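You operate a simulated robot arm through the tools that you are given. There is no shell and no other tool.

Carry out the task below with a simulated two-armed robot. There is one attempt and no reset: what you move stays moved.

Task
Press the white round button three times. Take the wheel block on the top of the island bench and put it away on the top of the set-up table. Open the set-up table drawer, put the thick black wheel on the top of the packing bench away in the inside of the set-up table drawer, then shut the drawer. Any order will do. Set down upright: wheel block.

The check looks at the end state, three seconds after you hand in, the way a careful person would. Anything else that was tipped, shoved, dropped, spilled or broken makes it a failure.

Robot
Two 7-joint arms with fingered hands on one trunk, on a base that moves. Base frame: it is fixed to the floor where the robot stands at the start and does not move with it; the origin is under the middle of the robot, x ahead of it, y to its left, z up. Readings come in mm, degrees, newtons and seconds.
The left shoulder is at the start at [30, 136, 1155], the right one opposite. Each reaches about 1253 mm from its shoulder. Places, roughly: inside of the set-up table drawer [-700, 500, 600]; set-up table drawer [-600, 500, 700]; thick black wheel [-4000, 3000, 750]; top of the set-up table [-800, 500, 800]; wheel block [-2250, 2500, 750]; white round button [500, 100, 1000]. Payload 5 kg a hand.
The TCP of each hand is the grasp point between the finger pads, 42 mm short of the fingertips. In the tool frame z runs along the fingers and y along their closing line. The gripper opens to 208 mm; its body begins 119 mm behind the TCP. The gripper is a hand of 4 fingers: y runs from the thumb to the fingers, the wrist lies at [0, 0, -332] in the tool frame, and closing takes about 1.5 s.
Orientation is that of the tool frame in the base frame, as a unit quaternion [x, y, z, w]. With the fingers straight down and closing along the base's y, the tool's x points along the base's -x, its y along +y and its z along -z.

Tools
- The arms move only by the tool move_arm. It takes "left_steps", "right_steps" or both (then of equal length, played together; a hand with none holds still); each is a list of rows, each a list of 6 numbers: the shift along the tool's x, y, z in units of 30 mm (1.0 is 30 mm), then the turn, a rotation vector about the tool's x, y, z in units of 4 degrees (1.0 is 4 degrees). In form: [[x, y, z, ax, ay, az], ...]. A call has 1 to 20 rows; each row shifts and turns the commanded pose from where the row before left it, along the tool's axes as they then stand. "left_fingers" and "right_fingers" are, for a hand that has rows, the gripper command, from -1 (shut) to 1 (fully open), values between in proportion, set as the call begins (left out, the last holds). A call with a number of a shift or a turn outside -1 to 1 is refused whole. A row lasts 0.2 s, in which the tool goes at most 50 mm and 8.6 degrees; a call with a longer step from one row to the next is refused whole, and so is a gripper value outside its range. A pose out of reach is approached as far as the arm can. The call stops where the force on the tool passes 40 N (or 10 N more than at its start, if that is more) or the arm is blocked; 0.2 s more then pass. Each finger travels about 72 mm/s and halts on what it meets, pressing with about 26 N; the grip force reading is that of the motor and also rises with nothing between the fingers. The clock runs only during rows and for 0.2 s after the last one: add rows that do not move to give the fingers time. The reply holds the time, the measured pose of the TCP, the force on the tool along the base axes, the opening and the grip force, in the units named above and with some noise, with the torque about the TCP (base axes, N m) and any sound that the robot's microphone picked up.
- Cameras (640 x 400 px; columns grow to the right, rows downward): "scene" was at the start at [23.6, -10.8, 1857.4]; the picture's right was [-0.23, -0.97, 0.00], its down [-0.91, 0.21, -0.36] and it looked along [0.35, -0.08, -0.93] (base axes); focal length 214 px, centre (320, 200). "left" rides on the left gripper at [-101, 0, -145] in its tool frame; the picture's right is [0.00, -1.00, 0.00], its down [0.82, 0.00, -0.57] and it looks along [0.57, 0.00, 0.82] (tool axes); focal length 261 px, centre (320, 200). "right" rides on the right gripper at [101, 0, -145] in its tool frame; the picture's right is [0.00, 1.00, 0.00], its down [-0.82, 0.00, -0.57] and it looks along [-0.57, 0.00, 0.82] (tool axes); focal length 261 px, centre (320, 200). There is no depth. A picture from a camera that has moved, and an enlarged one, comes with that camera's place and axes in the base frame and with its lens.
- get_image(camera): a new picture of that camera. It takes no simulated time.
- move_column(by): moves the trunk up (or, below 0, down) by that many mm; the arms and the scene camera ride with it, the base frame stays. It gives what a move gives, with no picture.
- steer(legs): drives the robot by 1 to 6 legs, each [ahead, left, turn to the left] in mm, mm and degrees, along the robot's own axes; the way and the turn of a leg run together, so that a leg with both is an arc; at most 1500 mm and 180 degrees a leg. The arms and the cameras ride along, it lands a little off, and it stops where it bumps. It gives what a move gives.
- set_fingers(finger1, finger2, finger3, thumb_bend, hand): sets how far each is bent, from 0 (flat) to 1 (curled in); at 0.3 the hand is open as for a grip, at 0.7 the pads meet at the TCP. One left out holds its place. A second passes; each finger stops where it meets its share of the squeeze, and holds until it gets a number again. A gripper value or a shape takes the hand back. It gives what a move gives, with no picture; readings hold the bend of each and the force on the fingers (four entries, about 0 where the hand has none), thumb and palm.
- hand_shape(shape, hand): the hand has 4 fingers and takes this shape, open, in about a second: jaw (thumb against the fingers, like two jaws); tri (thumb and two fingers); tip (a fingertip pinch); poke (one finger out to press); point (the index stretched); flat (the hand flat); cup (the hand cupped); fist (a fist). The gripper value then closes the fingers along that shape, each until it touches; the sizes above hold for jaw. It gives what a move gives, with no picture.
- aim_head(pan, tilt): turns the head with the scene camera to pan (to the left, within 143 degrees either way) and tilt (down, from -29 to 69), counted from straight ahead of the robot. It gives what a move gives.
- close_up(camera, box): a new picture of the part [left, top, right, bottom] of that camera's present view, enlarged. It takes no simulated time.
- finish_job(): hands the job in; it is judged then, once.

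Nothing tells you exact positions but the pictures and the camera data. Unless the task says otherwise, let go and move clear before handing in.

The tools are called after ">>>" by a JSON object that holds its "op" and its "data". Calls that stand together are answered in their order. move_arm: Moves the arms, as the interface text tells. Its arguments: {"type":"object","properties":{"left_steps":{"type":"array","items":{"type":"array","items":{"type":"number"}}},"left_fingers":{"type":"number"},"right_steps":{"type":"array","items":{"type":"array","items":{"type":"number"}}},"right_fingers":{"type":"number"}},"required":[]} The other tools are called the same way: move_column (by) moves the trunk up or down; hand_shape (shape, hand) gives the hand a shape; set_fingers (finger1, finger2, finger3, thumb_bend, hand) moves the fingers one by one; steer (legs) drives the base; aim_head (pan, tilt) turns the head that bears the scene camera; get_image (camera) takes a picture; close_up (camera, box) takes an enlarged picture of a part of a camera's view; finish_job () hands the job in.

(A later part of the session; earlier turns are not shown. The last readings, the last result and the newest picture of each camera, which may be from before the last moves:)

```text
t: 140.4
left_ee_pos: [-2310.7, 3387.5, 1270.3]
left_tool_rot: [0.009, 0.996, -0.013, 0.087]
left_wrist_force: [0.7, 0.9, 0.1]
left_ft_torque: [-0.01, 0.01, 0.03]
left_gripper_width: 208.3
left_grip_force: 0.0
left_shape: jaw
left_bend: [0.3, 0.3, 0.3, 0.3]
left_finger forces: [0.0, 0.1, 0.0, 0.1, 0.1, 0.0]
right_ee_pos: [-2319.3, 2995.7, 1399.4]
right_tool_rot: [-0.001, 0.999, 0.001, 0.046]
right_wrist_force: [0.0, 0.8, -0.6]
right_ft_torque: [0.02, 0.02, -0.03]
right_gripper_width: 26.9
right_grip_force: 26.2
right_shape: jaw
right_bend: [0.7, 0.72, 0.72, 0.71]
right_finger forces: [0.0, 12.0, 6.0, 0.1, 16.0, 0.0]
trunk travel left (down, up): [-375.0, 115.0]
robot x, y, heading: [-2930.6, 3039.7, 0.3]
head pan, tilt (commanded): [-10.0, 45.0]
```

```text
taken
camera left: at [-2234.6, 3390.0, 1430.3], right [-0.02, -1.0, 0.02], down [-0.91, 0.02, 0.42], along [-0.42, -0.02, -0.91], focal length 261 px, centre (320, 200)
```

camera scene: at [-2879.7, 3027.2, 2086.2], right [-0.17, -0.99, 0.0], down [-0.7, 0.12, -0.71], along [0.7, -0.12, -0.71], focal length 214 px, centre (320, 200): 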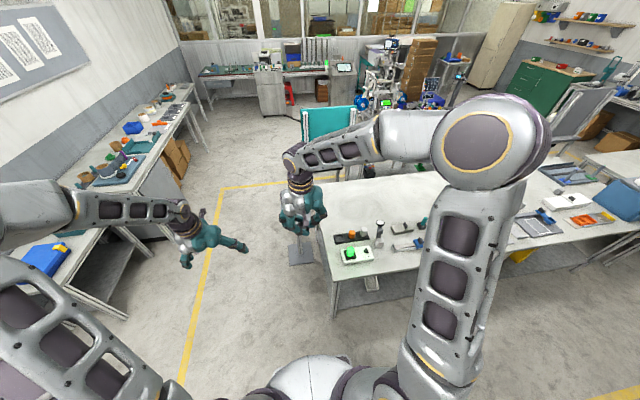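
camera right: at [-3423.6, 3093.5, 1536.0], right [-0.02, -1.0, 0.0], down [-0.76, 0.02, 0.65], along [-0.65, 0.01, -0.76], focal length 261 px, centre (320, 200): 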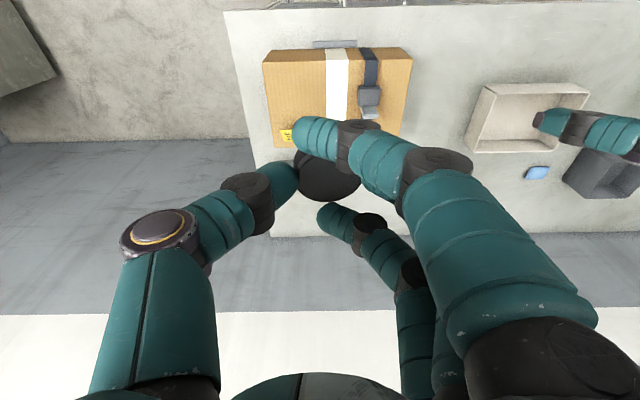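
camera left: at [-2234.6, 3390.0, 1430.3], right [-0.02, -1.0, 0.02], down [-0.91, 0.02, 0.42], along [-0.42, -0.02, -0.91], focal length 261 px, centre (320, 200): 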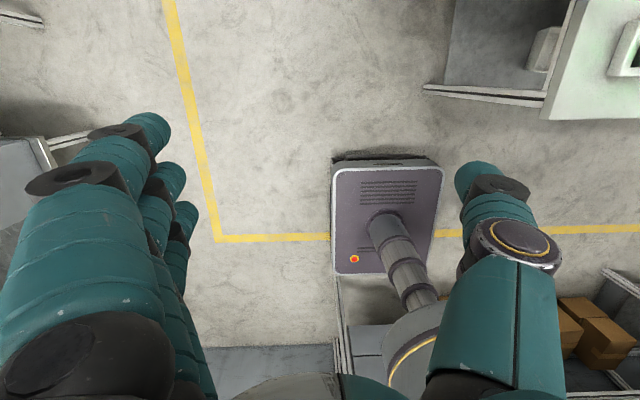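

I'll slide south along the island so the hands can look down on those items.

>>> {"op": "steer", "data": {"legs": [[0, -550, 0]]}}

>>> {"op": "aim_head", "data": {"pan": 10, "tilt": 50}}

>>> {"op": "get_image", "data": {"camera": "scene"}}

>>> {"op": "get_image", "data": {"camera": "left"}}

>>> {"op": "get_image", "data": {"camera": "right"}}

```text
t: 143.5
left_ee_pos: [-2308.9, 2846.3, 1269.7]
left_tool_rot: [0.005, 0.996, -0.012, 0.087]
left_wrist_force: [1.4, 0.0, 0.4]
left_ft_torque: [0.01, 0.0, 0.0]
left_gripper_width: 208.0
left_grip_force: 0.0
left_shape: jaw
left_bend: [0.3, 0.3, 0.3, 0.3]
left_finger forces: [0.1, 0.1, 0.0, 0.0, 0.1, 0.0]
right_ee_pos: [-2316.9, 2456.1, 1400.4]
right_tool_rot: [-0.005, 0.999, 0.002, 0.046]
right_wrist_force: [-0.2, -0.1, -1.0]
right_ft_torque: [0.0, 0.01, -0.01]
right_gripper_width: 27.4
right_grip_force: 25.9
right_shape: jaw
right_bend: [0.7, 0.72, 0.72, 0.71]
right_finger forces: [0.0, 12.1, 6.1, 0.0, 16.0, 0.0]
trunk travel left (down, up): [-375.0, 115.0]
robot x, y, heading: [-2924.0, 2494.5, 0.4]
head pan, tilt (commanded): [-10.0, 45.0]
```

```text
t: 144.4
left_ee_pos: [-2309.5, 2846.5, 1269.7]
left_tool_rot: [0.007, 0.996, -0.013, 0.087]
left_wrist_force: [0.6, -0.1, -0.7]
left_ft_torque: [-0.06, 0.02, 0.0]
left_gripper_width: 207.8
left_grip_force: 0.0
left_shape: jaw
left_bend: [0.3, 0.3, 0.3, 0.3]
left_finger forces: [0.0, 0.0, 0.1, 0.1, 0.1, 0.0]
right_ee_pos: [-2316.7, 2456.0, 1400.5]
right_tool_rot: [-0.004, 0.999, 0.002, 0.046]
right_wrist_force: [-0.1, 0.2, -0.5]
right_ft_torque: [0.03, 0.02, -0.02]
right_gripper_width: 27.1
right_grip_force: 25.8
right_shape: jaw
right_bend: [0.7, 0.72, 0.72, 0.71]
right_finger forces: [0.0, 12.1, 6.1, 0.0, 16.0, 0.0]
trunk travel left (down, up): [-375.0, 115.0]
robot x, y, heading: [-2925.6, 2496.4, 0.4]
head pan, tilt (commanded): [10.0, 50.0]
```

```text
taken
camera scene: at [-2881.8, 2512.0, 2079.3], right [0.18, -0.98, 0.0], down [-0.75, -0.14, -0.64], along [0.63, 0.12, -0.77], focal length 214 px, centre (320, 200)
```

scene: 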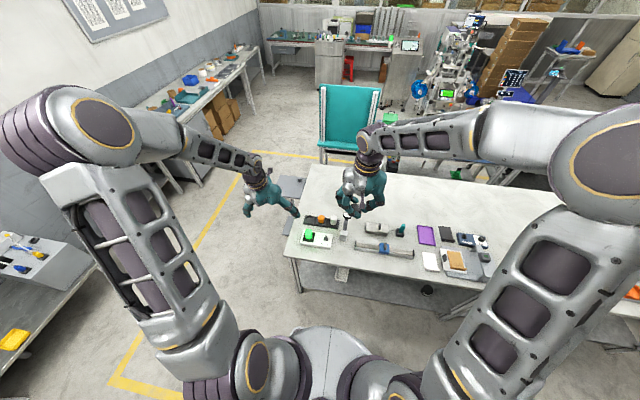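

```text
taken
camera left: at [-2234.1, 2850.7, 1430.3], right [-0.01, -1.0, 0.02], down [-0.91, 0.02, 0.42], along [-0.42, -0.02, -0.91], focal length 261 px, centre (320, 200)
```

left: 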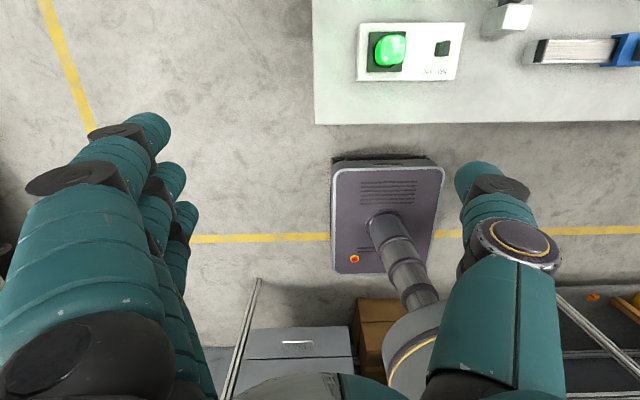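

```text
taken
camera right: at [-2429.7, 2456.4, 1535.8], right [0.0, 1.0, 0.0], down [0.76, 0.0, 0.65], along [0.65, 0.01, -0.76], focal length 261 px, centre (320, 200)
```

right: 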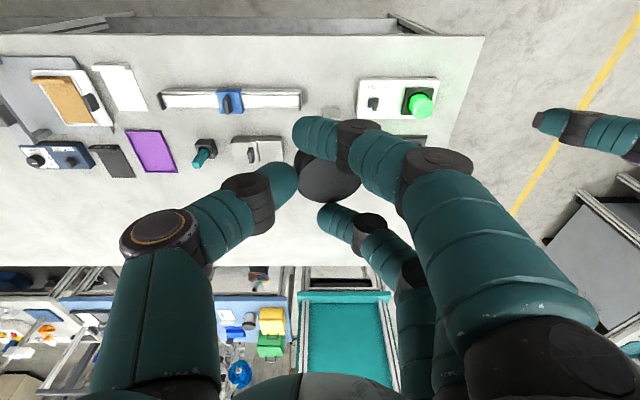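

The wheel is still held. Now a close-up of the items on the island.

>>> {"op": "close_up", "data": {"camera": "scene", "box": [290, 195, 420, 285]}}

>>> {"op": "close_up", "data": {"camera": "scene", "box": [400, 200, 510, 290]}}

>>> {"op": "close_up", "data": {"camera": "right", "box": [150, 70, 310, 190]}}

```text
4.44 times, centred on (355, 240) of scene
camera zoom: at [-2881.8, 2512.0, 2079.3], right [0.18, -0.98, 0.0], down [-0.75, -0.14, -0.64], along [0.63, 0.12, -0.77], focal length 953 px, centre (164, 22)
```

zoom: 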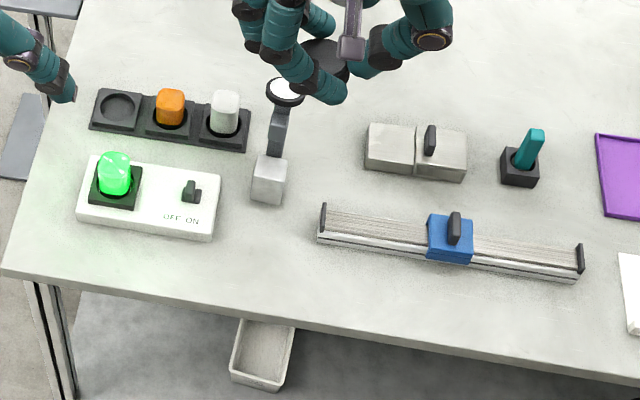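

```text
4.44 times, centred on (455, 245) of scene
camera zoom: at [-2881.8, 2512.0, 2079.3], right [0.18, -0.98, 0.0], down [-0.75, -0.14, -0.64], along [0.63, 0.12, -0.77], focal length 953 px, centre (-280, 0)
```

zoom: 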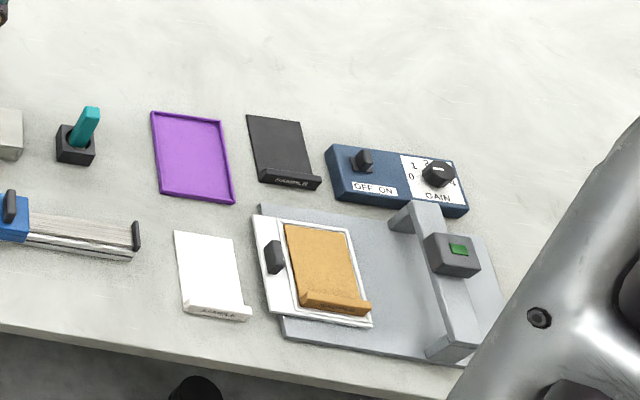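

```text
3.33 times, centred on (230, 130) of right
camera zoom: at [-2429.7, 2456.4, 1535.8], right [0.0, 1.0, 0.0], down [0.76, 0.0, 0.65], along [0.65, 0.01, -0.76], focal length 869 px, centre (620, 433)
```

zoom: 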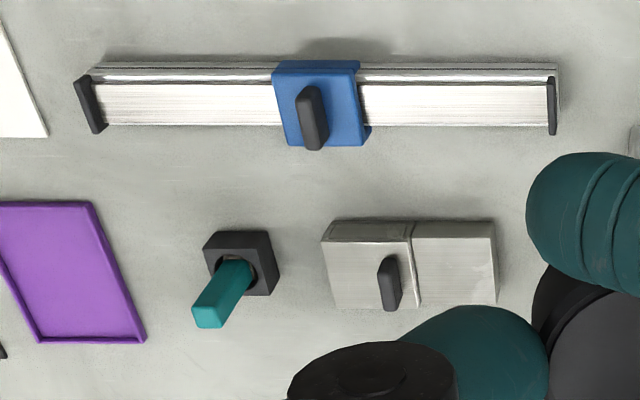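

By position, the small grey block with a stem and a round disc (near (-2168, 2490)) matches the wheel block. I'll move the right hand out of the way to the south and take a closer look with the left hand camera.

>>> {"op": "move_arm", "data": {"right_steps": [[0, -1, 0, 0, 0, 0], [0, -1, 0, 0, 0, 0], [0, -1, 0, 0, 0, 0], [0, -1, 0, 0, 0, 0], [0, -1, 0, 0, 0, 0], [0, -1, 0, 0, 0, 0], [0, -1, 0, 0, 0, 0], [0, -1, 0, 0, 0, 0], [0, -1, 0, 0, 0, 0], [0, -1, 0, 0, 0, 0], [0, -1, 0, 0, 0, 0], [0, -1, 0, 0, 0, 0]]}}

>>> {"op": "close_up", "data": {"camera": "scene", "box": [320, 190, 400, 250]}}

>>> {"op": "get_image", "data": {"camera": "scene"}}

```text
t: 147.0
left_ee_pos: [-2310.0, 2845.9, 1270.7]
left_tool_rot: [0.006, 0.996, -0.011, 0.087]
left_wrist_force: [-0.5, -0.9, 0.3]
left_ft_torque: [0.07, 0.0, 0.0]
left_gripper_width: 207.9
left_grip_force: 0.1
left_shape: jaw
left_bend: [0.3, 0.3, 0.3, 0.3]
left_finger forces: [0.1, 0.0, 0.1, 0.0, 0.0, 0.0]
right_ee_pos: [-2313.5, 2094.8, 1397.9]
right_tool_rot: [-0.004, 0.999, 0.002, 0.047]
right_wrist_force: [0.9, 0.0, -1.3]
right_ft_torque: [0.0, -0.02, 0.01]
right_gripper_width: 27.0
right_grip_force: 26.3
right_shape: jaw
right_bend: [0.7, 0.72, 0.72, 0.71]
right_finger forces: [0.1, 11.9, 5.6, 0.0, 16.0, 0.0]
trunk travel left (down, up): [-375.0, 115.0]
robot x, y, heading: [-2929.6, 2498.2, 0.5]
head pan, tilt (commanded): [10.0, 50.0]
```

```text
6.67 times, centred on (360, 220) of scene
camera zoom: at [-2881.8, 2509.9, 2079.3], right [0.18, -0.98, 0.0], down [-0.75, -0.14, -0.64], along [0.63, 0.12, -0.77], focal length 1430 px, centre (53, 67)
```

zoom: 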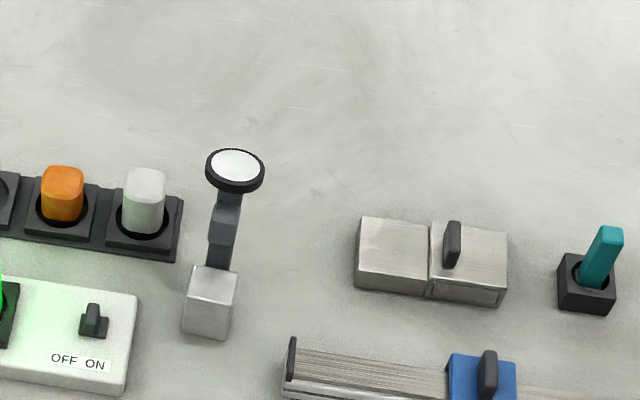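

```text
taken
camera scene: at [-2881.8, 2509.9, 2079.3], right [0.18, -0.98, 0.0], down [-0.75, -0.14, -0.64], along [0.63, 0.12, -0.77], focal length 214 px, centre (320, 200)
```

scene: 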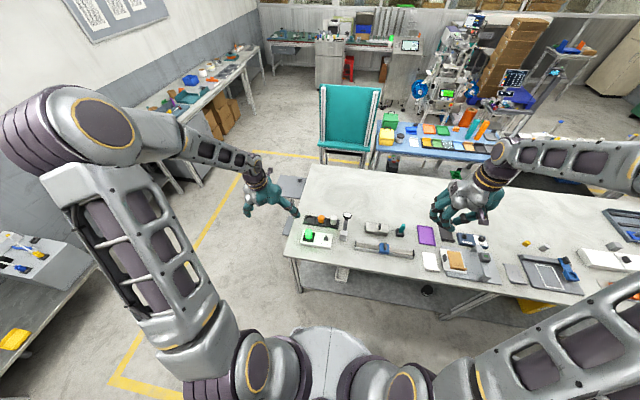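

The object looks like a metal cube with a tall stem and a disc. I'll bring the left-hand camera in for a side view.

>>> {"op": "move_arm", "data": {"left_steps": [[0, -0.9, 0.4, 0, 0, 0], [0, -0.9, 0.4, 0, 0, 0], [0, -0.9, 0.4, 0, 0, 0], [0, -0.9, 0.4, 0, 0, 0], [0, -0.9, 0.4, 0, 0, 0], [0, -0.9, 0.4, 0, 0, 0], [0, -0.9, 0.4, 0, 0, 0]]}}

>>> {"op": "get_image", "data": {"camera": "left"}}

>>> {"op": "get_image", "data": {"camera": "scene"}}

```text
t: 148.6
left_ee_pos: [-2297.0, 2653.7, 1190.4]
left_tool_rot: [0.005, 0.996, -0.012, 0.087]
left_wrist_force: [1.2, -0.8, 0.1]
left_ft_torque: [0.07, 0.05, 0.02]
left_gripper_width: 207.8
left_grip_force: 0.0
left_shape: jaw
left_bend: [0.3, 0.3, 0.3, 0.3]
left_finger forces: [0.0, 0.1, 0.0, 0.1, 0.0, 0.1]
right_ee_pos: [-2310.4, 2095.0, 1397.0]
right_tool_rot: [-0.005, 0.999, 0.002, 0.047]
right_wrist_force: [-0.2, 0.1, -1.2]
right_ft_torque: [0.05, 0.04, 0.01]
right_gripper_width: 27.0
right_grip_force: 25.6
right_shape: jaw
right_bend: [0.7, 0.72, 0.72, 0.71]
right_finger forces: [0.0, 11.8, 5.8, 0.0, 16.0, 0.0]
trunk travel left (down, up): [-375.0, 115.0]
robot x, y, heading: [-2927.0, 2499.9, 0.3]
head pan, tilt (commanded): [10.0, 50.0]
```

```text
taken
camera left: at [-2222.1, 2657.5, 1351.7], right [-0.01, -1.0, 0.02], down [-0.91, 0.02, 0.42], along [-0.42, -0.02, -0.91], focal length 261 px, centre (320, 200)
```

left: 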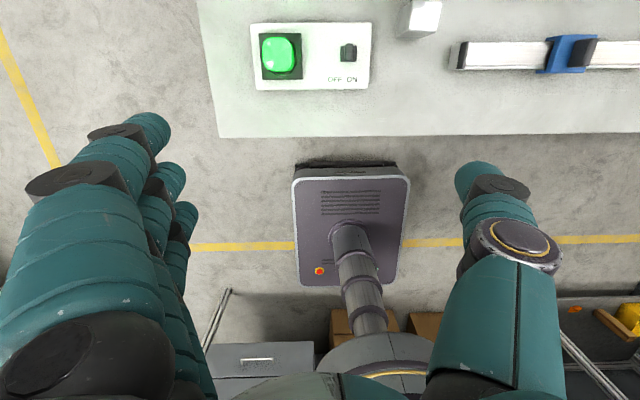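

```text
taken
camera scene: at [-2880.5, 2509.9, 2079.3], right [0.18, -0.98, 0.0], down [-0.75, -0.14, -0.64], along [0.63, 0.12, -0.77], focal length 214 px, centre (320, 200)
```

scene: 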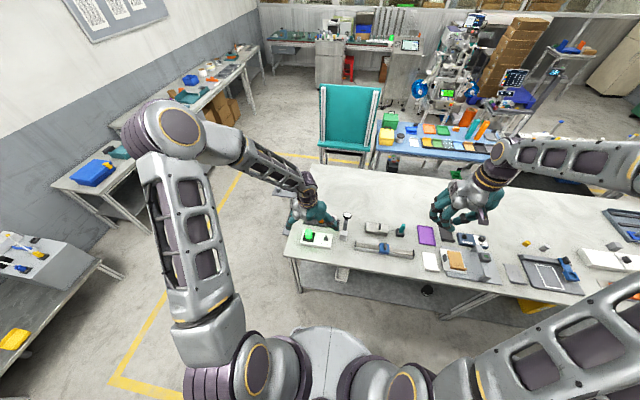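

I'll move the left hand further east so its camera looks back at the block.

>>> {"op": "move_arm", "data": {"left_steps": [[-1, 0, 0, 0, 0, 0], [-1, 0, 0, 0, 0, 0], [-1, 0, 0, 0, 0, 0], [-1, 0, 0, 0, 0, 0], [-1, 0, 0, 0, 0, 0], [-1, 0, 0, 0, 0, 0], [-1, 0, 0, 0, 0, 0]]}}

>>> {"op": "get_image", "data": {"camera": "left"}}

```text
t: 150.2
left_ee_pos: [-2087.3, 2653.2, 1225.7]
left_tool_rot: [0.006, 0.996, -0.012, 0.086]
left_wrist_force: [0.3, -0.1, 0.1]
left_ft_torque: [0.0, 0.08, -0.01]
left_gripper_width: 207.8
left_grip_force: 0.1
left_shape: jaw
left_bend: [0.3, 0.3, 0.3, 0.3]
left_finger forces: [0.0, 0.0, 0.0, 0.1, 0.0, 0.0]
right_ee_pos: [-2310.7, 2095.4, 1396.8]
right_tool_rot: [-0.004, 0.999, 0.002, 0.045]
right_wrist_force: [0.8, 0.3, -1.7]
right_ft_torque: [-0.01, 0.06, 0.0]
right_gripper_width: 27.0
right_grip_force: 26.4
right_shape: jaw
right_bend: [0.7, 0.72, 0.72, 0.71]
right_finger forces: [0.0, 11.9, 5.5, 0.1, 16.0, 0.1]
trunk travel left (down, up): [-375.0, 115.0]
robot x, y, heading: [-2929.1, 2494.4, 0.2]
head pan, tilt (commanded): [10.0, 50.0]
```

```text
taken
camera left: at [-2012.4, 2656.4, 1387.0], right [-0.01, -1.0, 0.02], down [-0.91, 0.02, 0.42], along [-0.42, -0.02, -0.91], focal length 261 px, centre (320, 200)
```

left: 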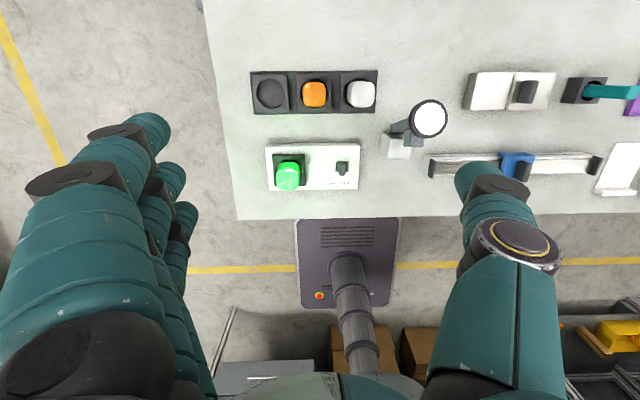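

>>> {"op": "close_up", "data": {"camera": "left", "box": [360, 80, 480, 170]}}

>>> {"op": "close_up", "data": {"camera": "scene", "box": [325, 195, 385, 250]}}

```text
4.44 times, centred on (420, 125) of left
camera zoom: at [-2012.4, 2656.4, 1387.0], right [-0.01, -1.0, 0.02], down [-0.91, 0.02, 0.42], along [-0.42, -0.02, -0.91], focal length 1158 px, centre (-124, 533)
```

zoom: 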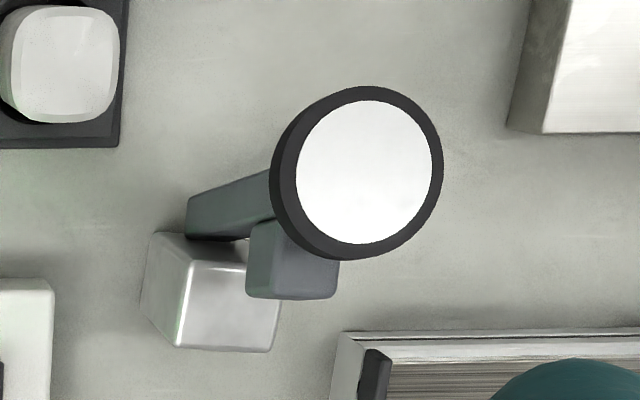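

```text
7.27 times, centred on (355, 222) of scene
camera zoom: at [-2879.6, 2511.3, 2079.2], right [0.18, -0.98, 0.0], down [-0.75, -0.14, -0.64], along [0.63, 0.12, -0.77], focal length 1560 px, centre (66, 36)
```

zoom: 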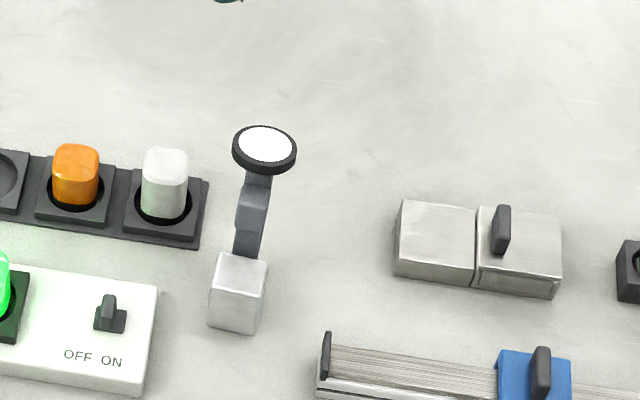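

The disc on an arm on a metal cube reads as a measuring-wheel block; its location matches. I'll check how the "tri" grip looks on the left hand, since neighbours (lamp box, tray, rail) are close to the cube.

>>> {"op": "hand_shape", "data": {"shape": "tri", "hand": "left"}}

>>> {"op": "get_image", "data": {"camera": "left"}}

>>> {"op": "hand_shape", "data": {"shape": "tip", "hand": "left"}}

>>> {"op": "get_image", "data": {"camera": "left"}}

```text
t: 151.1
left_ee_pos: [-2089.3, 2652.5, 1227.6]
left_tool_rot: [0.007, 0.996, -0.013, 0.087]
left_wrist_force: [0.0, 1.2, -0.5]
left_ft_torque: [-0.01, -0.02, -0.01]
left_gripper_width: 208.0
left_grip_force: 0.1
left_shape: tri
left_bend: [0.3, 0.3, 0.06, 0.3]
left_finger forces: [0.0, 0.1, 0.1, 0.0, 0.1, 0.1]
right_ee_pos: [-2312.9, 2096.5, 1397.8]
right_tool_rot: [-0.005, 0.999, 0.002, 0.046]
right_wrist_force: [0.5, 0.4, -0.2]
right_ft_torque: [-0.05, 0.04, 0.02]
right_gripper_width: 26.9
right_grip_force: 26.5
right_shape: jaw
right_bend: [0.7, 0.72, 0.72, 0.71]
right_finger forces: [0.0, 11.8, 5.5, 0.1, 16.0, 0.0]
trunk travel left (down, up): [-375.0, 115.0]
robot x, y, heading: [-2927.9, 2497.2, 0.1]
head pan, tilt (commanded): [10.0, 50.0]
```

```text
taken
camera left: at [-2014.1, 2656.1, 1388.5], right [-0.01, -1.0, 0.02], down [-0.91, 0.02, 0.42], along [-0.42, -0.02, -0.91], focal length 261 px, centre (320, 200)
```

left: 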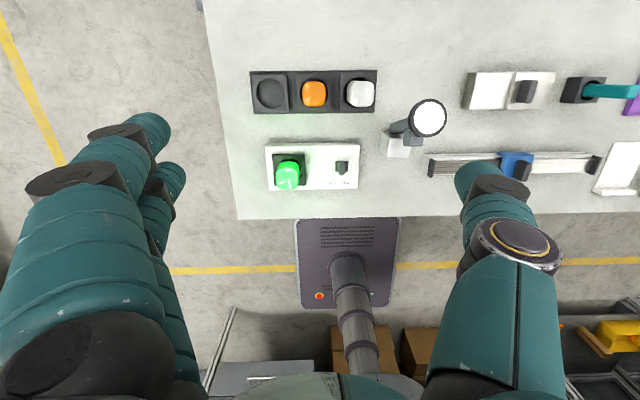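

```text
t: 152.0
left_ee_pos: [-2089.7, 2652.5, 1227.7]
left_tool_rot: [0.006, 0.996, -0.012, 0.087]
left_wrist_force: [0.9, -0.4, 0.1]
left_ft_torque: [-0.01, 0.0, 0.01]
left_gripper_width: 208.0
left_grip_force: 0.0
left_shape: tip
left_bend: [0.06, 0.3, 0.06, 0.3]
left_finger forces: [0.0, 0.1, 0.0, 0.1, 0.1, 0.1]
right_ee_pos: [-2313.2, 2095.5, 1398.2]
right_tool_rot: [-0.005, 0.999, 0.002, 0.046]
right_wrist_force: [0.7, 0.7, -0.4]
right_ft_torque: [-0.01, -0.03, -0.04]
right_gripper_width: 27.0
right_grip_force: 25.9
right_shape: jaw
right_bend: [0.7, 0.72, 0.72, 0.71]
right_finger forces: [0.0, 12.0, 5.6, 0.1, 16.0, 0.0]
trunk travel left (down, up): [-375.0, 115.0]
robot x, y, heading: [-2927.1, 2498.3, 0.1]
head pan, tilt (commanded): [10.0, 50.0]
```

```text
taken
camera left: at [-2014.3, 2656.1, 1388.6], right [-0.01, -1.0, 0.02], down [-0.91, 0.02, 0.42], along [-0.42, -0.02, -0.91], focal length 261 px, centre (320, 200)
```

left: 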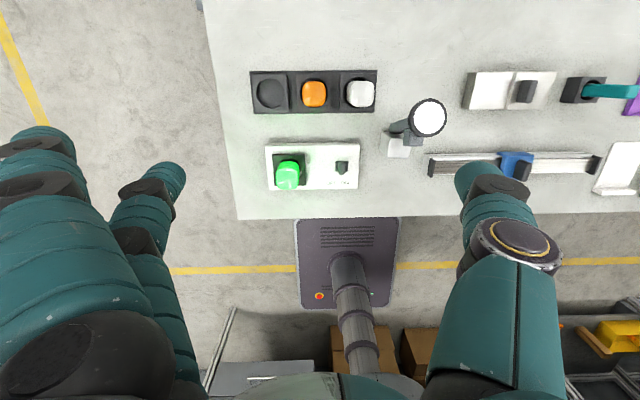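

The tip/tri shapes leave other fingers splayed, which is worse here; I'll stay with jaw at a narrow opening. Let me measure the neighbours precisely.

>>> {"op": "hand_shape", "data": {"shape": "jaw", "hand": "left"}}

>>> {"op": "close_up", "data": {"camera": "left", "box": [300, 60, 460, 210]}}

>>> {"op": "close_up", "data": {"camera": "scene", "box": [300, 200, 400, 270]}}

```text
t: 152.9
left_ee_pos: [-2088.9, 2652.7, 1228.5]
left_tool_rot: [0.006, 0.996, -0.013, 0.086]
left_wrist_force: [0.3, 0.4, -0.8]
left_ft_torque: [-0.01, 0.0, 0.04]
left_gripper_width: 208.1
left_grip_force: 0.0
left_shape: jaw
left_bend: [0.3, 0.3, 0.3, 0.3]
left_finger forces: [0.0, 0.0, 0.0, 0.0, 0.1, 0.0]
right_ee_pos: [-2312.9, 2093.7, 1398.6]
right_tool_rot: [-0.004, 0.999, 0.002, 0.047]
right_wrist_force: [0.0, -0.4, -0.8]
right_ft_torque: [-0.03, -0.01, 0.0]
right_gripper_width: 27.1
right_grip_force: 26.4
right_shape: jaw
right_bend: [0.7, 0.72, 0.72, 0.71]
right_finger forces: [0.0, 11.9, 5.6, 0.0, 16.0, 0.1]
trunk travel left (down, up): [-375.0, 115.0]
robot x, y, heading: [-2930.3, 2496.5, 0.4]
head pan, tilt (commanded): [10.0, 50.0]
```

```text
2.67 times, centred on (380, 135) of left
camera zoom: at [-2014.2, 2656.1, 1388.4], right [-0.01, -1.0, 0.02], down [-0.91, 0.02, 0.42], along [-0.42, -0.02, -0.91], focal length 695 px, centre (160, 373)
```

zoom: 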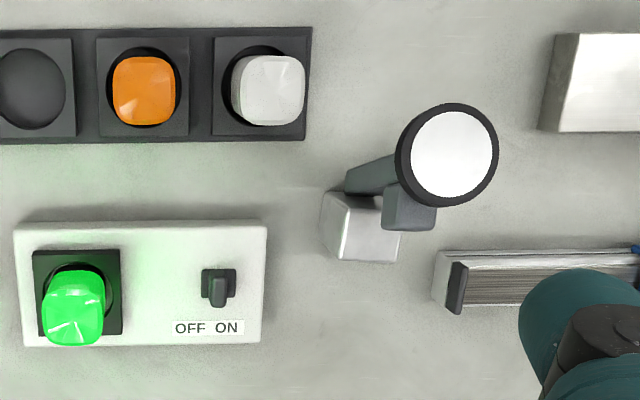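

```text
5.71 times, centred on (350, 235) of scene
camera zoom: at [-2881.7, 2511.6, 2079.3], right [0.18, -0.98, 0.0], down [-0.75, -0.14, -0.64], along [0.63, 0.12, -0.77], focal length 1226 px, centre (149, 0)
```

zoom: 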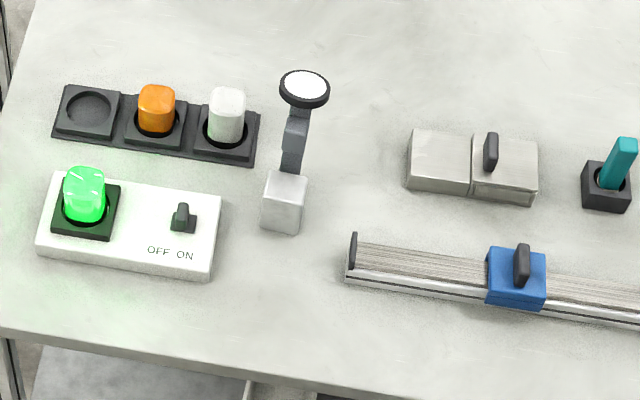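

I've mapped it: a 45 mm cube base at about (-2137, 2492), a small box on the arm around z 923–960, and the wheel on top at z≈985. Neighbours crowd the cube, so I'll grip the upper box on the arm from above. Moving the left hand over it with a narrowed opening.

>>> {"op": "move_arm", "data": {"left_steps": [[0.213, -0.88, 0.2, 0, 0, 0], [0.213, -0.88, 0.2, 0, 0, 0], [0.213, -0.88, 0.4, 0, 0, 0], [0.213, -0.88, 0.4, 0, 0, 0], [0.213, -0.88, 0.6, 0, 0, 0], [0.213, -0.88, 0.6, 0, 0, 0]], "left_fingers": 0.15}}

>>> {"op": "get_image", "data": {"camera": "left"}}

>>> {"op": "close_up", "data": {"camera": "scene", "box": [290, 160, 410, 260]}}

```text
t: 154.3
left_ee_pos: [-2116.1, 2492.1, 1154.1]
left_tool_rot: [0.007, 0.996, -0.012, 0.087]
left_wrist_force: [-0.2, -0.1, 0.1]
left_ft_torque: [0.01, 0.07, -0.01]
left_gripper_width: 120.1
left_grip_force: 0.1
left_shape: jaw
left_bend: [0.72, 0.72, 0.72, 0.7]
left_finger forces: [0.0, 0.0, 0.0, 0.0, 0.0, 0.0]
right_ee_pos: [-2310.6, 2093.1, 1397.1]
right_tool_rot: [-0.005, 0.999, 0.002, 0.047]
right_wrist_force: [0.5, -1.0, -0.8]
right_ft_torque: [0.08, 0.06, -0.01]
right_gripper_width: 27.1
right_grip_force: 25.9
right_shape: jaw
right_bend: [0.7, 0.72, 0.72, 0.71]
right_finger forces: [0.1, 11.9, 5.6, 0.1, 16.1, 0.1]
trunk travel left (down, up): [-375.0, 115.0]
robot x, y, heading: [-2928.1, 2496.4, 0.6]
head pan, tilt (commanded): [10.0, 50.0]
```

```text
taken
camera left: at [-2041.3, 2495.2, 1313.9], right [-0.01, -1.0, 0.02], down [-0.91, 0.02, 0.42], along [-0.42, -0.02, -0.91], focal length 261 px, centre (320, 200)
```

left: 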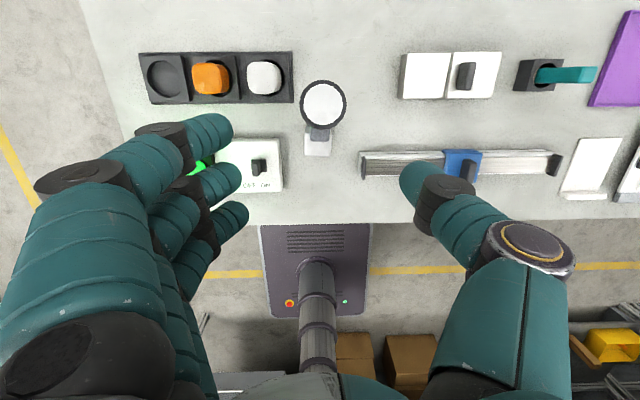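

```text
4.00 times, centred on (350, 210) of scene
camera zoom: at [-2880.8, 2509.7, 2079.3], right [0.18, -0.98, 0.0], down [-0.75, -0.14, -0.64], along [0.63, 0.12, -0.77], focal length 858 px, centre (200, 160)
```

zoom: 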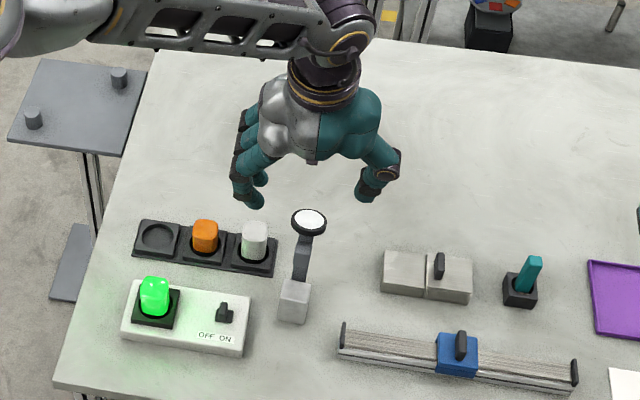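

>>> {"op": "close_up", "data": {"camera": "left", "box": [270, 60, 380, 180]}}

>>> {"op": "close_up", "data": {"camera": "scene", "box": [350, 205, 380, 245]}}

```text
3.33 times, centred on (325, 120) of left
camera zoom: at [-2041.3, 2495.2, 1313.9], right [-0.01, -1.0, 0.02], down [-0.91, 0.02, 0.42], along [-0.42, -0.02, -0.91], focal length 869 px, centre (303, 467)
```

zoom: 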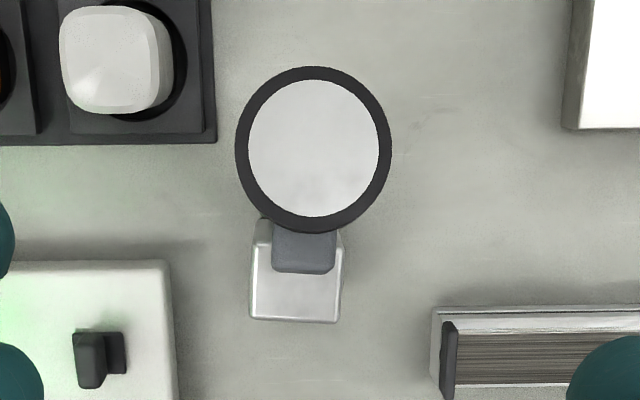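

```text
10.00 times, centred on (365, 225) of scene
camera zoom: at [-2880.8, 2509.7, 2079.3], right [0.18, -0.98, 0.0], down [-0.75, -0.14, -0.64], along [0.63, 0.12, -0.77], focal length 2145 px, centre (-130, -50)
```

zoom: 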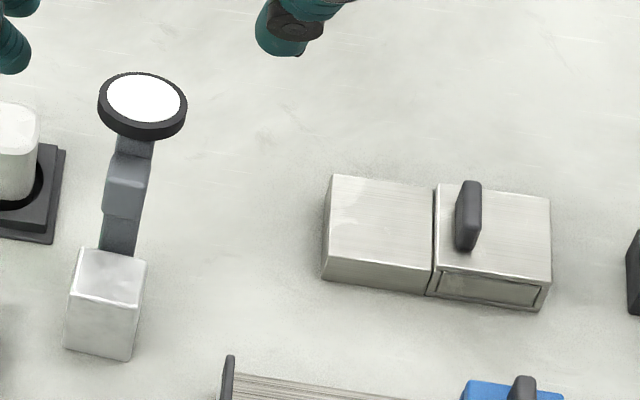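

The box on the arm spans z≈924–969 at (-2108, 2488), with the object yawed about -4°. I'll descend with a small matching yaw and check midway.

>>> {"op": "move_arm", "data": {"left_steps": [[0.155, 0, 0.89, 0, 0, 0.3], [0.155, 0, 0.89, 0, 0, 0.3], [0.155, 0, 0.89, 0, 0, 0.3], [0.155, 0, 0.89, 0, 0, 0]]}}

>>> {"op": "get_image", "data": {"camera": "left"}}

>>> {"op": "close_up", "data": {"camera": "scene", "box": [310, 170, 410, 250]}}

```text
t: 155.3
left_ee_pos: [-2118.5, 2491.4, 1045.7]
left_tool_rot: [0.037, 0.995, -0.009, 0.087]
left_wrist_force: [1.4, 0.0, 0.5]
left_ft_torque: [-0.03, 0.19, -0.04]
left_gripper_width: 120.5
left_grip_force: 0.1
left_shape: jaw
left_bend: [0.72, 0.72, 0.72, 0.7]
left_finger forces: [0.0, 0.0, 0.0, 0.0, 0.1, 0.1]
right_ee_pos: [-2310.8, 2094.7, 1397.5]
right_tool_rot: [-0.004, 0.999, 0.002, 0.046]
right_wrist_force: [0.3, -0.1, -1.3]
right_ft_torque: [0.03, 0.07, -0.02]
right_gripper_width: 27.4
right_grip_force: 26.1
right_shape: jaw
right_bend: [0.7, 0.72, 0.72, 0.71]
right_finger forces: [0.0, 12.0, 5.5, 0.0, 16.0, 0.1]
trunk travel left (down, up): [-375.0, 115.0]
robot x, y, heading: [-2924.3, 2497.1, 0.4]
head pan, tilt (commanded): [10.0, 50.0]
```

```text
taken
camera left: at [-2043.2, 2489.2, 1206.8], right [-0.07, -1.0, 0.01], down [-0.9, 0.07, 0.42], along [-0.42, 0.02, -0.91], focal length 261 px, centre (320, 200)
```

left: 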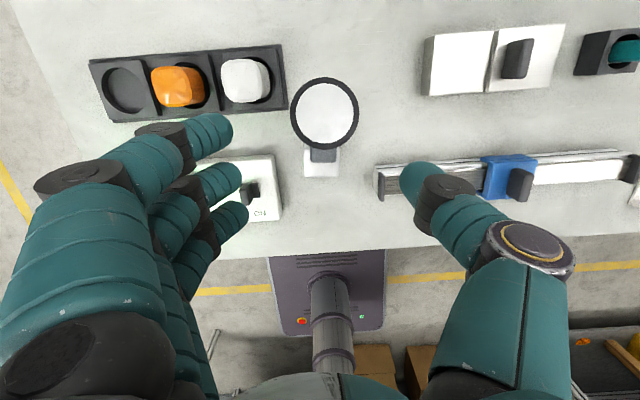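

```text
5.00 times, centred on (360, 210) of scene
camera zoom: at [-2880.2, 2511.1, 2079.2], right [0.18, -0.98, 0.0], down [-0.75, -0.14, -0.64], along [0.63, 0.12, -0.77], focal length 1072 px, centre (120, 150)
```

zoom: 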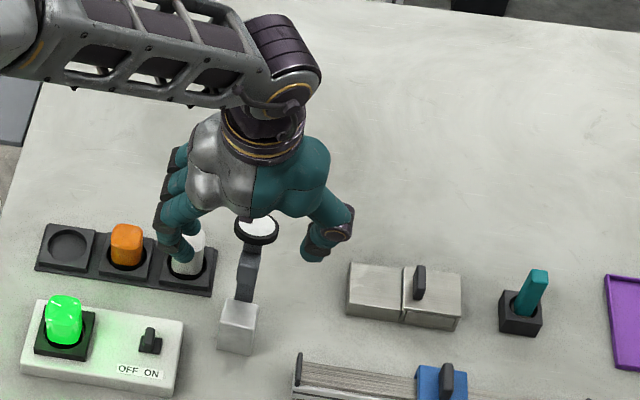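

Alignment looks good, slightly off toward the thumb. I'll go down the remaining distance with a small correction.

>>> {"op": "move_arm", "data": {"left_steps": [[0.115, -0.037, 0.5, 0, 0, 0], [0.115, -0.037, 0.7, 0, 0, 0], [0, 0, 0.6, 0, 0, 0]]}}

>>> {"op": "get_image", "data": {"camera": "left"}}

>>> {"op": "close_up", "data": {"camera": "left", "box": [230, 80, 420, 220]}}

>>> {"op": "close_up", "data": {"camera": "scene", "box": [320, 190, 400, 250]}}

```text
t: 156.1
left_ee_pos: [-2115.4, 2489.0, 992.9]
left_tool_rot: [0.037, 0.995, -0.009, 0.087]
left_wrist_force: [0.2, 0.0, -0.2]
left_ft_torque: [-0.03, 0.06, 0.0]
left_gripper_width: 120.6
left_grip_force: 0.1
left_shape: jaw
left_bend: [0.72, 0.72, 0.72, 0.7]
left_finger forces: [0.1, 0.1, 0.1, 0.1, 0.1, 0.1]
right_ee_pos: [-2311.5, 2094.4, 1398.7]
right_tool_rot: [-0.005, 0.999, 0.002, 0.047]
right_wrist_force: [0.6, -0.1, -0.7]
right_ft_torque: [-0.02, 0.04, 0.03]
right_gripper_width: 27.2
right_grip_force: 26.1
right_shape: jaw
right_bend: [0.7, 0.72, 0.72, 0.71]
right_finger forces: [0.1, 11.9, 5.5, 0.1, 16.0, 0.1]
trunk travel left (down, up): [-375.0, 115.0]
robot x, y, heading: [-2928.4, 2495.1, 0.2]
head pan, tilt (commanded): [10.0, 50.0]
```

```text
taken
camera left: at [-2041.3, 2486.5, 1153.2], right [-0.07, -1.0, 0.01], down [-0.9, 0.07, 0.42], along [-0.42, 0.02, -0.91], focal length 261 px, centre (320, 200)
```

left: 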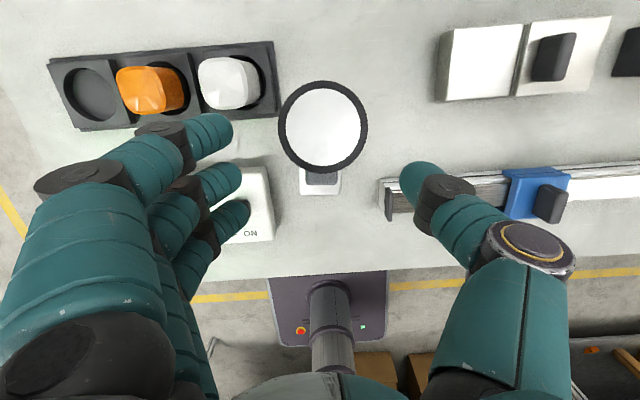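

```text
2.86 times, centred on (325, 150) of left
camera zoom: at [-2041.3, 2486.5, 1153.2], right [-0.07, -1.0, 0.01], down [-0.9, 0.07, 0.42], along [-0.42, 0.02, -0.91], focal length 745 px, centre (306, 343)
```

zoom: 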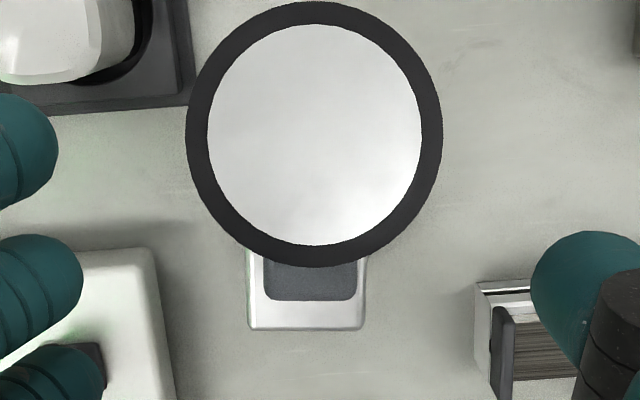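

```text
6.67 times, centred on (360, 220) of scene
camera zoom: at [-2881.5, 2511.8, 2079.3], right [0.18, -0.98, 0.0], down [-0.75, -0.14, -0.64], along [0.63, 0.12, -0.77], focal length 1430 px, centre (53, 67)
```

zoom: 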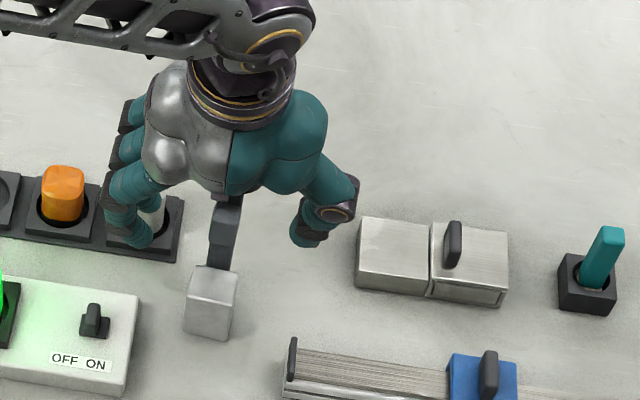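

The box is centred between the finger and thumb tips. I'll close partway to check alignment before gripping.

>>> {"op": "move_arm", "data": {"left_steps": [[0, 0, 0, 0, 0, 0], [0, 0, 0, 0, 0, 0], [0, 0, 0, 0, 0, 0], [0, 0, 0, 0, 0, 0]], "left_fingers": -0.5}}

>>> {"op": "get_image", "data": {"camera": "left"}}

>>> {"op": "close_up", "data": {"camera": "scene", "box": [320, 190, 400, 250]}}

```text
t: 157.1
left_ee_pos: [-2116.3, 2488.2, 994.0]
left_tool_rot: [0.037, 0.996, -0.009, 0.086]
left_wrist_force: [0.6, -0.7, 0.2]
left_ft_torque: [0.0, 0.0, 0.01]
left_gripper_width: 52.7
left_grip_force: 0.1
left_shape: jaw
left_bend: [0.73, 0.73, 0.73, 0.7]
left_finger forces: [0.1, 0.0, 0.0, 0.1, 0.0, 0.0]
right_ee_pos: [-2312.8, 2095.1, 1398.6]
right_tool_rot: [-0.004, 0.999, 0.001, 0.047]
right_wrist_force: [-0.5, 0.6, -1.4]
right_ft_torque: [-0.03, 0.04, -0.02]
right_gripper_width: 27.2
right_grip_force: 26.1
right_shape: jaw
right_bend: [0.7, 0.72, 0.72, 0.71]
right_finger forces: [0.0, 11.9, 5.5, 0.0, 16.0, 0.0]
trunk travel left (down, up): [-375.0, 115.0]
robot x, y, heading: [-2924.6, 2495.5, 0.3]
head pan, tilt (commanded): [10.0, 50.0]
```

```text
taken
camera left: at [-2041.6, 2486.3, 1153.4], right [-0.07, -1.0, 0.01], down [-0.9, 0.07, 0.42], along [-0.42, 0.02, -0.91], focal length 261 px, centre (320, 200)
```

left: 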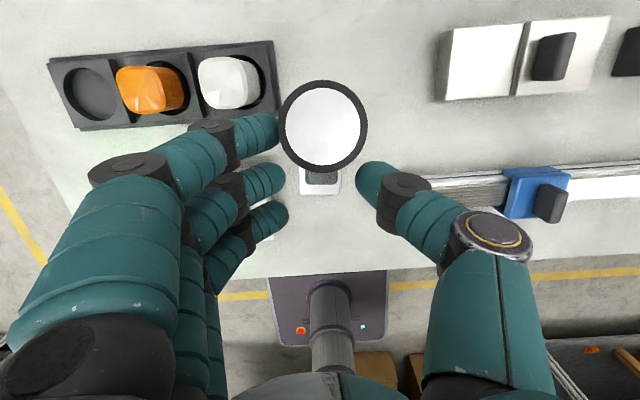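

```text
6.67 times, centred on (360, 220) of scene
camera zoom: at [-2881.6, 2511.6, 2079.3], right [0.18, -0.98, 0.0], down [-0.75, -0.14, -0.64], along [0.63, 0.12, -0.77], focal length 1430 px, centre (53, 67)
```

zoom: 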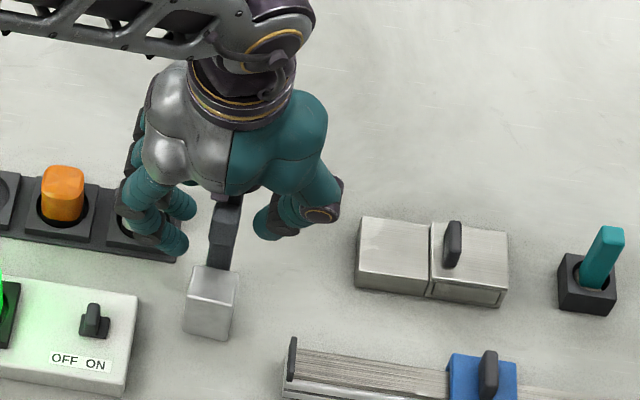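

Everything is symmetric around the box. Closing the grip.

>>> {"op": "move_arm", "data": {"left_steps": [[0, 0, 0, 0, 0, 0], [0, 0, 0, 0, 0, 0], [0, 0, 0, 0, 0, 0], [0, 0, 0, 0, 0, 0], [0, 0, 0, 0, 0, 0]], "left_fingers": -1}}

>>> {"op": "get_image", "data": {"camera": "left"}}

>>> {"op": "close_up", "data": {"camera": "scene", "box": [320, 190, 400, 250]}}

```text
t: 158.3
left_ee_pos: [-2115.8, 2488.5, 992.9]
left_tool_rot: [0.037, 0.995, -0.009, 0.087]
left_wrist_force: [-1.6, -1.9, -0.5]
left_ft_torque: [-0.22, 0.2, 0.04]
left_gripper_width: 16.6
left_grip_force: 26.1
left_shape: jaw
left_bend: [0.73, 0.71, 0.7, 0.7]
left_finger forces: [6.9, 12.5, 0.0, 0.1, 18.6, 0.1]
right_ee_pos: [-2312.6, 2094.1, 1398.1]
right_tool_rot: [-0.004, 0.999, 0.002, 0.047]
right_wrist_force: [-0.8, -0.3, -1.4]
right_ft_torque: [0.0, 0.01, 0.03]
right_gripper_width: 27.3
right_grip_force: 25.7
right_shape: jaw
right_bend: [0.7, 0.72, 0.72, 0.71]
right_finger forces: [0.0, 11.9, 5.5, 0.0, 16.1, 0.0]
trunk travel left (down, up): [-375.0, 115.0]
robot x, y, heading: [-2925.4, 2499.0, 0.4]
head pan, tilt (commanded): [10.0, 50.0]
```

```text
taken
camera left: at [-2041.8, 2485.9, 1153.3], right [-0.07, -1.0, 0.01], down [-0.9, 0.07, 0.42], along [-0.42, 0.02, -0.91], focal length 261 px, centre (320, 200)
```

left: 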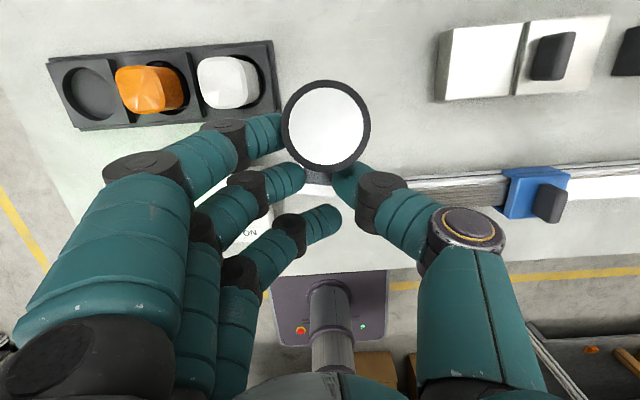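

```text
6.67 times, centred on (360, 220) of scene
camera zoom: at [-2881.7, 2511.3, 2079.3], right [0.18, -0.98, 0.0], down [-0.75, -0.14, -0.64], along [0.63, 0.12, -0.77], focal length 1430 px, centre (53, 67)
```

zoom: 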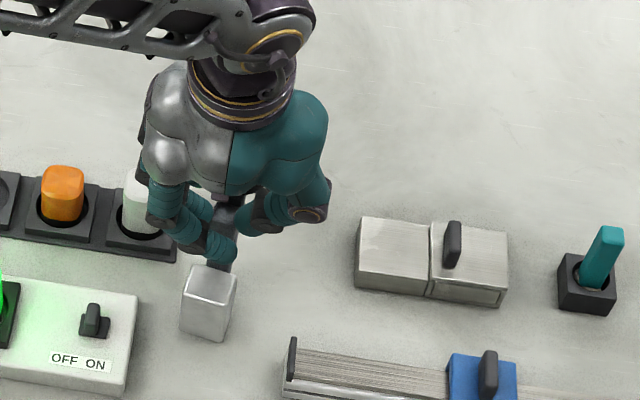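

Firm grip (finger1 6.9, finger2 12.5, thumb 18.6 N). I'll lift a little and check how it hangs.

>>> {"op": "move_arm", "data": {"left_steps": [[-0.03, 0, -0.17, 0, 0, 0], [-0.06, 0, -0.33, 0, 0, 0], [-0.09, 0, -0.5, 0, 0, 0]]}}

>>> {"op": "get_image", "data": {"camera": "left"}}

>>> {"op": "close_up", "data": {"camera": "scene", "box": [320, 190, 400, 250]}}

```text
t: 159.1
left_ee_pos: [-2115.7, 2490.0, 1023.3]
left_tool_rot: [0.036, 0.995, -0.009, 0.088]
left_wrist_force: [-0.5, 1.0, -3.9]
left_ft_torque: [0.09, 0.1, 0.03]
left_gripper_width: 12.2
left_grip_force: 25.9
left_shape: jaw
left_bend: [0.73, 0.72, 0.7, 0.71]
left_finger forces: [4.6, 9.3, 0.1, 0.0, 13.8, 0.0]
right_ee_pos: [-2311.7, 2094.3, 1397.4]
right_tool_rot: [-0.003, 0.999, 0.002, 0.047]
right_wrist_force: [0.1, -0.1, -0.7]
right_ft_torque: [0.0, -0.05, -0.02]
right_gripper_width: 27.1
right_grip_force: 25.8
right_shape: jaw
right_bend: [0.7, 0.72, 0.72, 0.71]
right_finger forces: [0.0, 11.9, 5.5, 0.0, 16.0, 0.1]
trunk travel left (down, up): [-375.0, 115.0]
robot x, y, heading: [-2926.6, 2496.2, 0.2]
head pan, tilt (commanded): [10.0, 50.0]
```

```text
taken
camera left: at [-2040.8, 2486.5, 1183.9], right [-0.07, -1.0, 0.01], down [-0.9, 0.07, 0.42], along [-0.42, 0.02, -0.91], focal length 261 px, centre (320, 200)
```

left: 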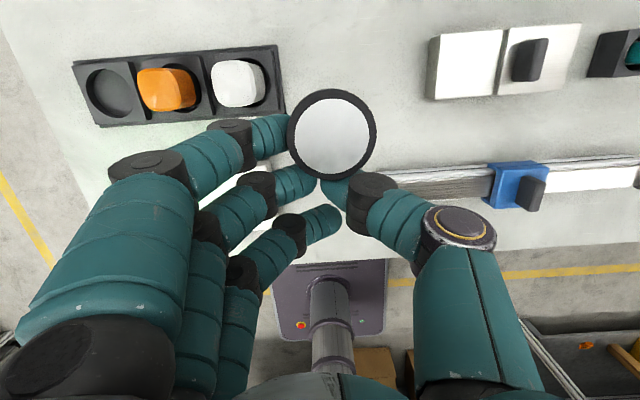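

```text
6.67 times, centred on (360, 220) of scene
camera zoom: at [-2881.7, 2511.5, 2079.4], right [0.18, -0.98, 0.0], down [-0.75, -0.14, -0.64], along [0.63, 0.12, -0.77], focal length 1430 px, centre (53, 67)
```

zoom: 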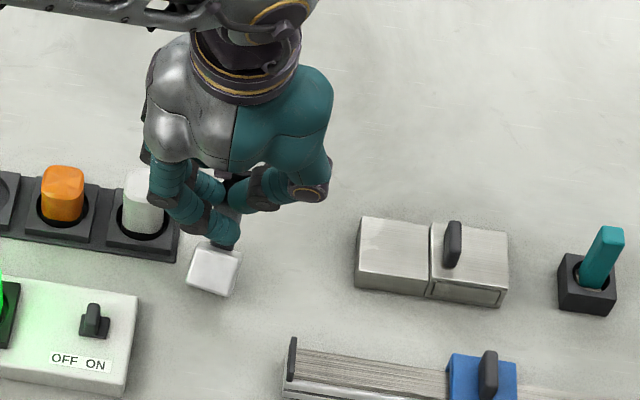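

It's lifted; it swung about 20° in pitch in the grip (cube hanging below), as expected, which I can correct when setting down. I'll lift higher and draw it back for travel.

>>> {"op": "move_arm", "data": {"left_steps": [[-0.17, 0, -0.98, 0, 0, 0], [-0.17, 0, -0.98, 0, 0, 0], [-0.17, 0, -0.98, 0, 0, 0], [-0.17, 0, -0.98, 0, 0, 0], [-0.17, 0, -0.98, 0, 0, 0], [-0.17, 0, -0.98, 0, 0, 0], [-0.17, 0, -0.98, 0, 0, 0], [-0.17, 0, -0.98, 0, 0, 0], [0.9, 0, -0.3, 0, 0, 0], [0.9, 0, -0.3, 0, 0, 0], [0.9, 0, -0.2, 0, 0, 0], [0.9, 0, -0.2, 0, 0, 0], [0.9, 0, -0.2, 0, 0, 0], [0.9, 0.3, -0.2, 0, 0, 0], [0.9, 0.5, -0.2, 0, 0, 0], [0.5, 0.8, -0.1, 0, 0, 0], [0, 0.9, 0, 0, 0, 0], [0, 0.9, 0, 0, 0, 0], [0, 0.9, 0, 0, 0, 0]]}}

>>> {"op": "get_image", "data": {"camera": "left"}}

>>> {"op": "get_image", "data": {"camera": "scene"}}

```text
t: 163.1
left_ee_pos: [-2316.4, 2637.3, 1272.9]
left_tool_rot: [0.038, 0.995, -0.011, 0.086]
left_wrist_force: [0.0, 1.5, -7.7]
left_ft_torque: [-0.14, 0.28, 0.03]
left_gripper_width: 10.5
left_grip_force: 26.1
left_shape: jaw
left_bend: [0.73, 0.72, 0.7, 0.72]
left_finger forces: [6.1, 0.0, 0.1, 0.0, 0.1, 0.1]
right_ee_pos: [-2311.4, 2095.4, 1398.7]
right_tool_rot: [-0.005, 0.999, 0.001, 0.046]
right_wrist_force: [0.1, 0.2, 0.1]
right_ft_torque: [-0.05, -0.01, 0.0]
right_gripper_width: 27.3
right_grip_force: 25.4
right_shape: jaw
right_bend: [0.7, 0.72, 0.72, 0.71]
right_finger forces: [0.0, 11.9, 5.4, 0.1, 15.9, 0.1]
trunk travel left (down, up): [-375.0, 115.0]
robot x, y, heading: [-2927.2, 2495.6, 0.4]
head pan, tilt (commanded): [10.0, 50.0]
```

```text
taken
camera left: at [-2242.4, 2635.9, 1435.0], right [-0.07, -1.0, 0.01], down [-0.9, 0.07, 0.42], along [-0.42, 0.02, -0.91], focal length 261 px, centre (320, 200)
```

left: 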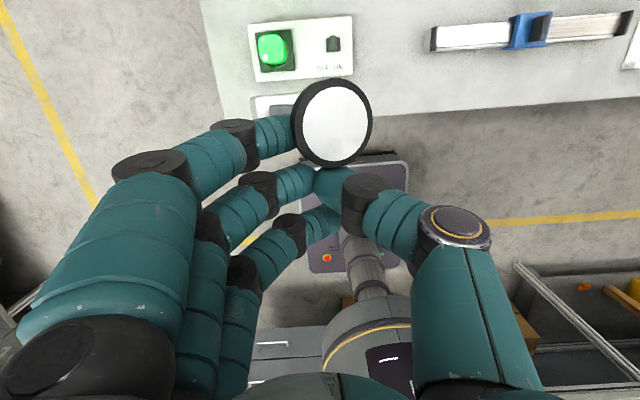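

```text
taken
camera scene: at [-2881.8, 2513.3, 2079.3], right [0.18, -0.98, 0.0], down [-0.75, -0.14, -0.64], along [0.63, 0.12, -0.77], focal length 214 px, centre (320, 200)
```

scene: 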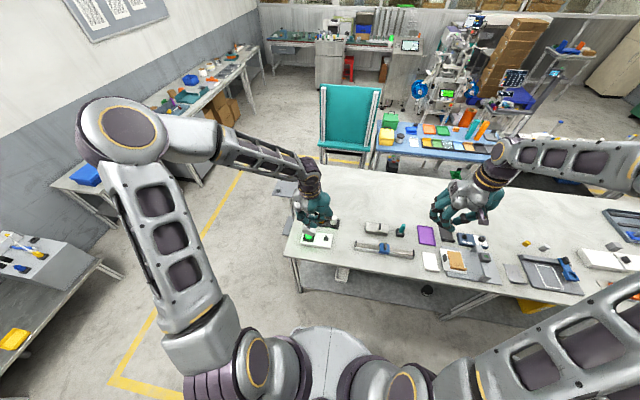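

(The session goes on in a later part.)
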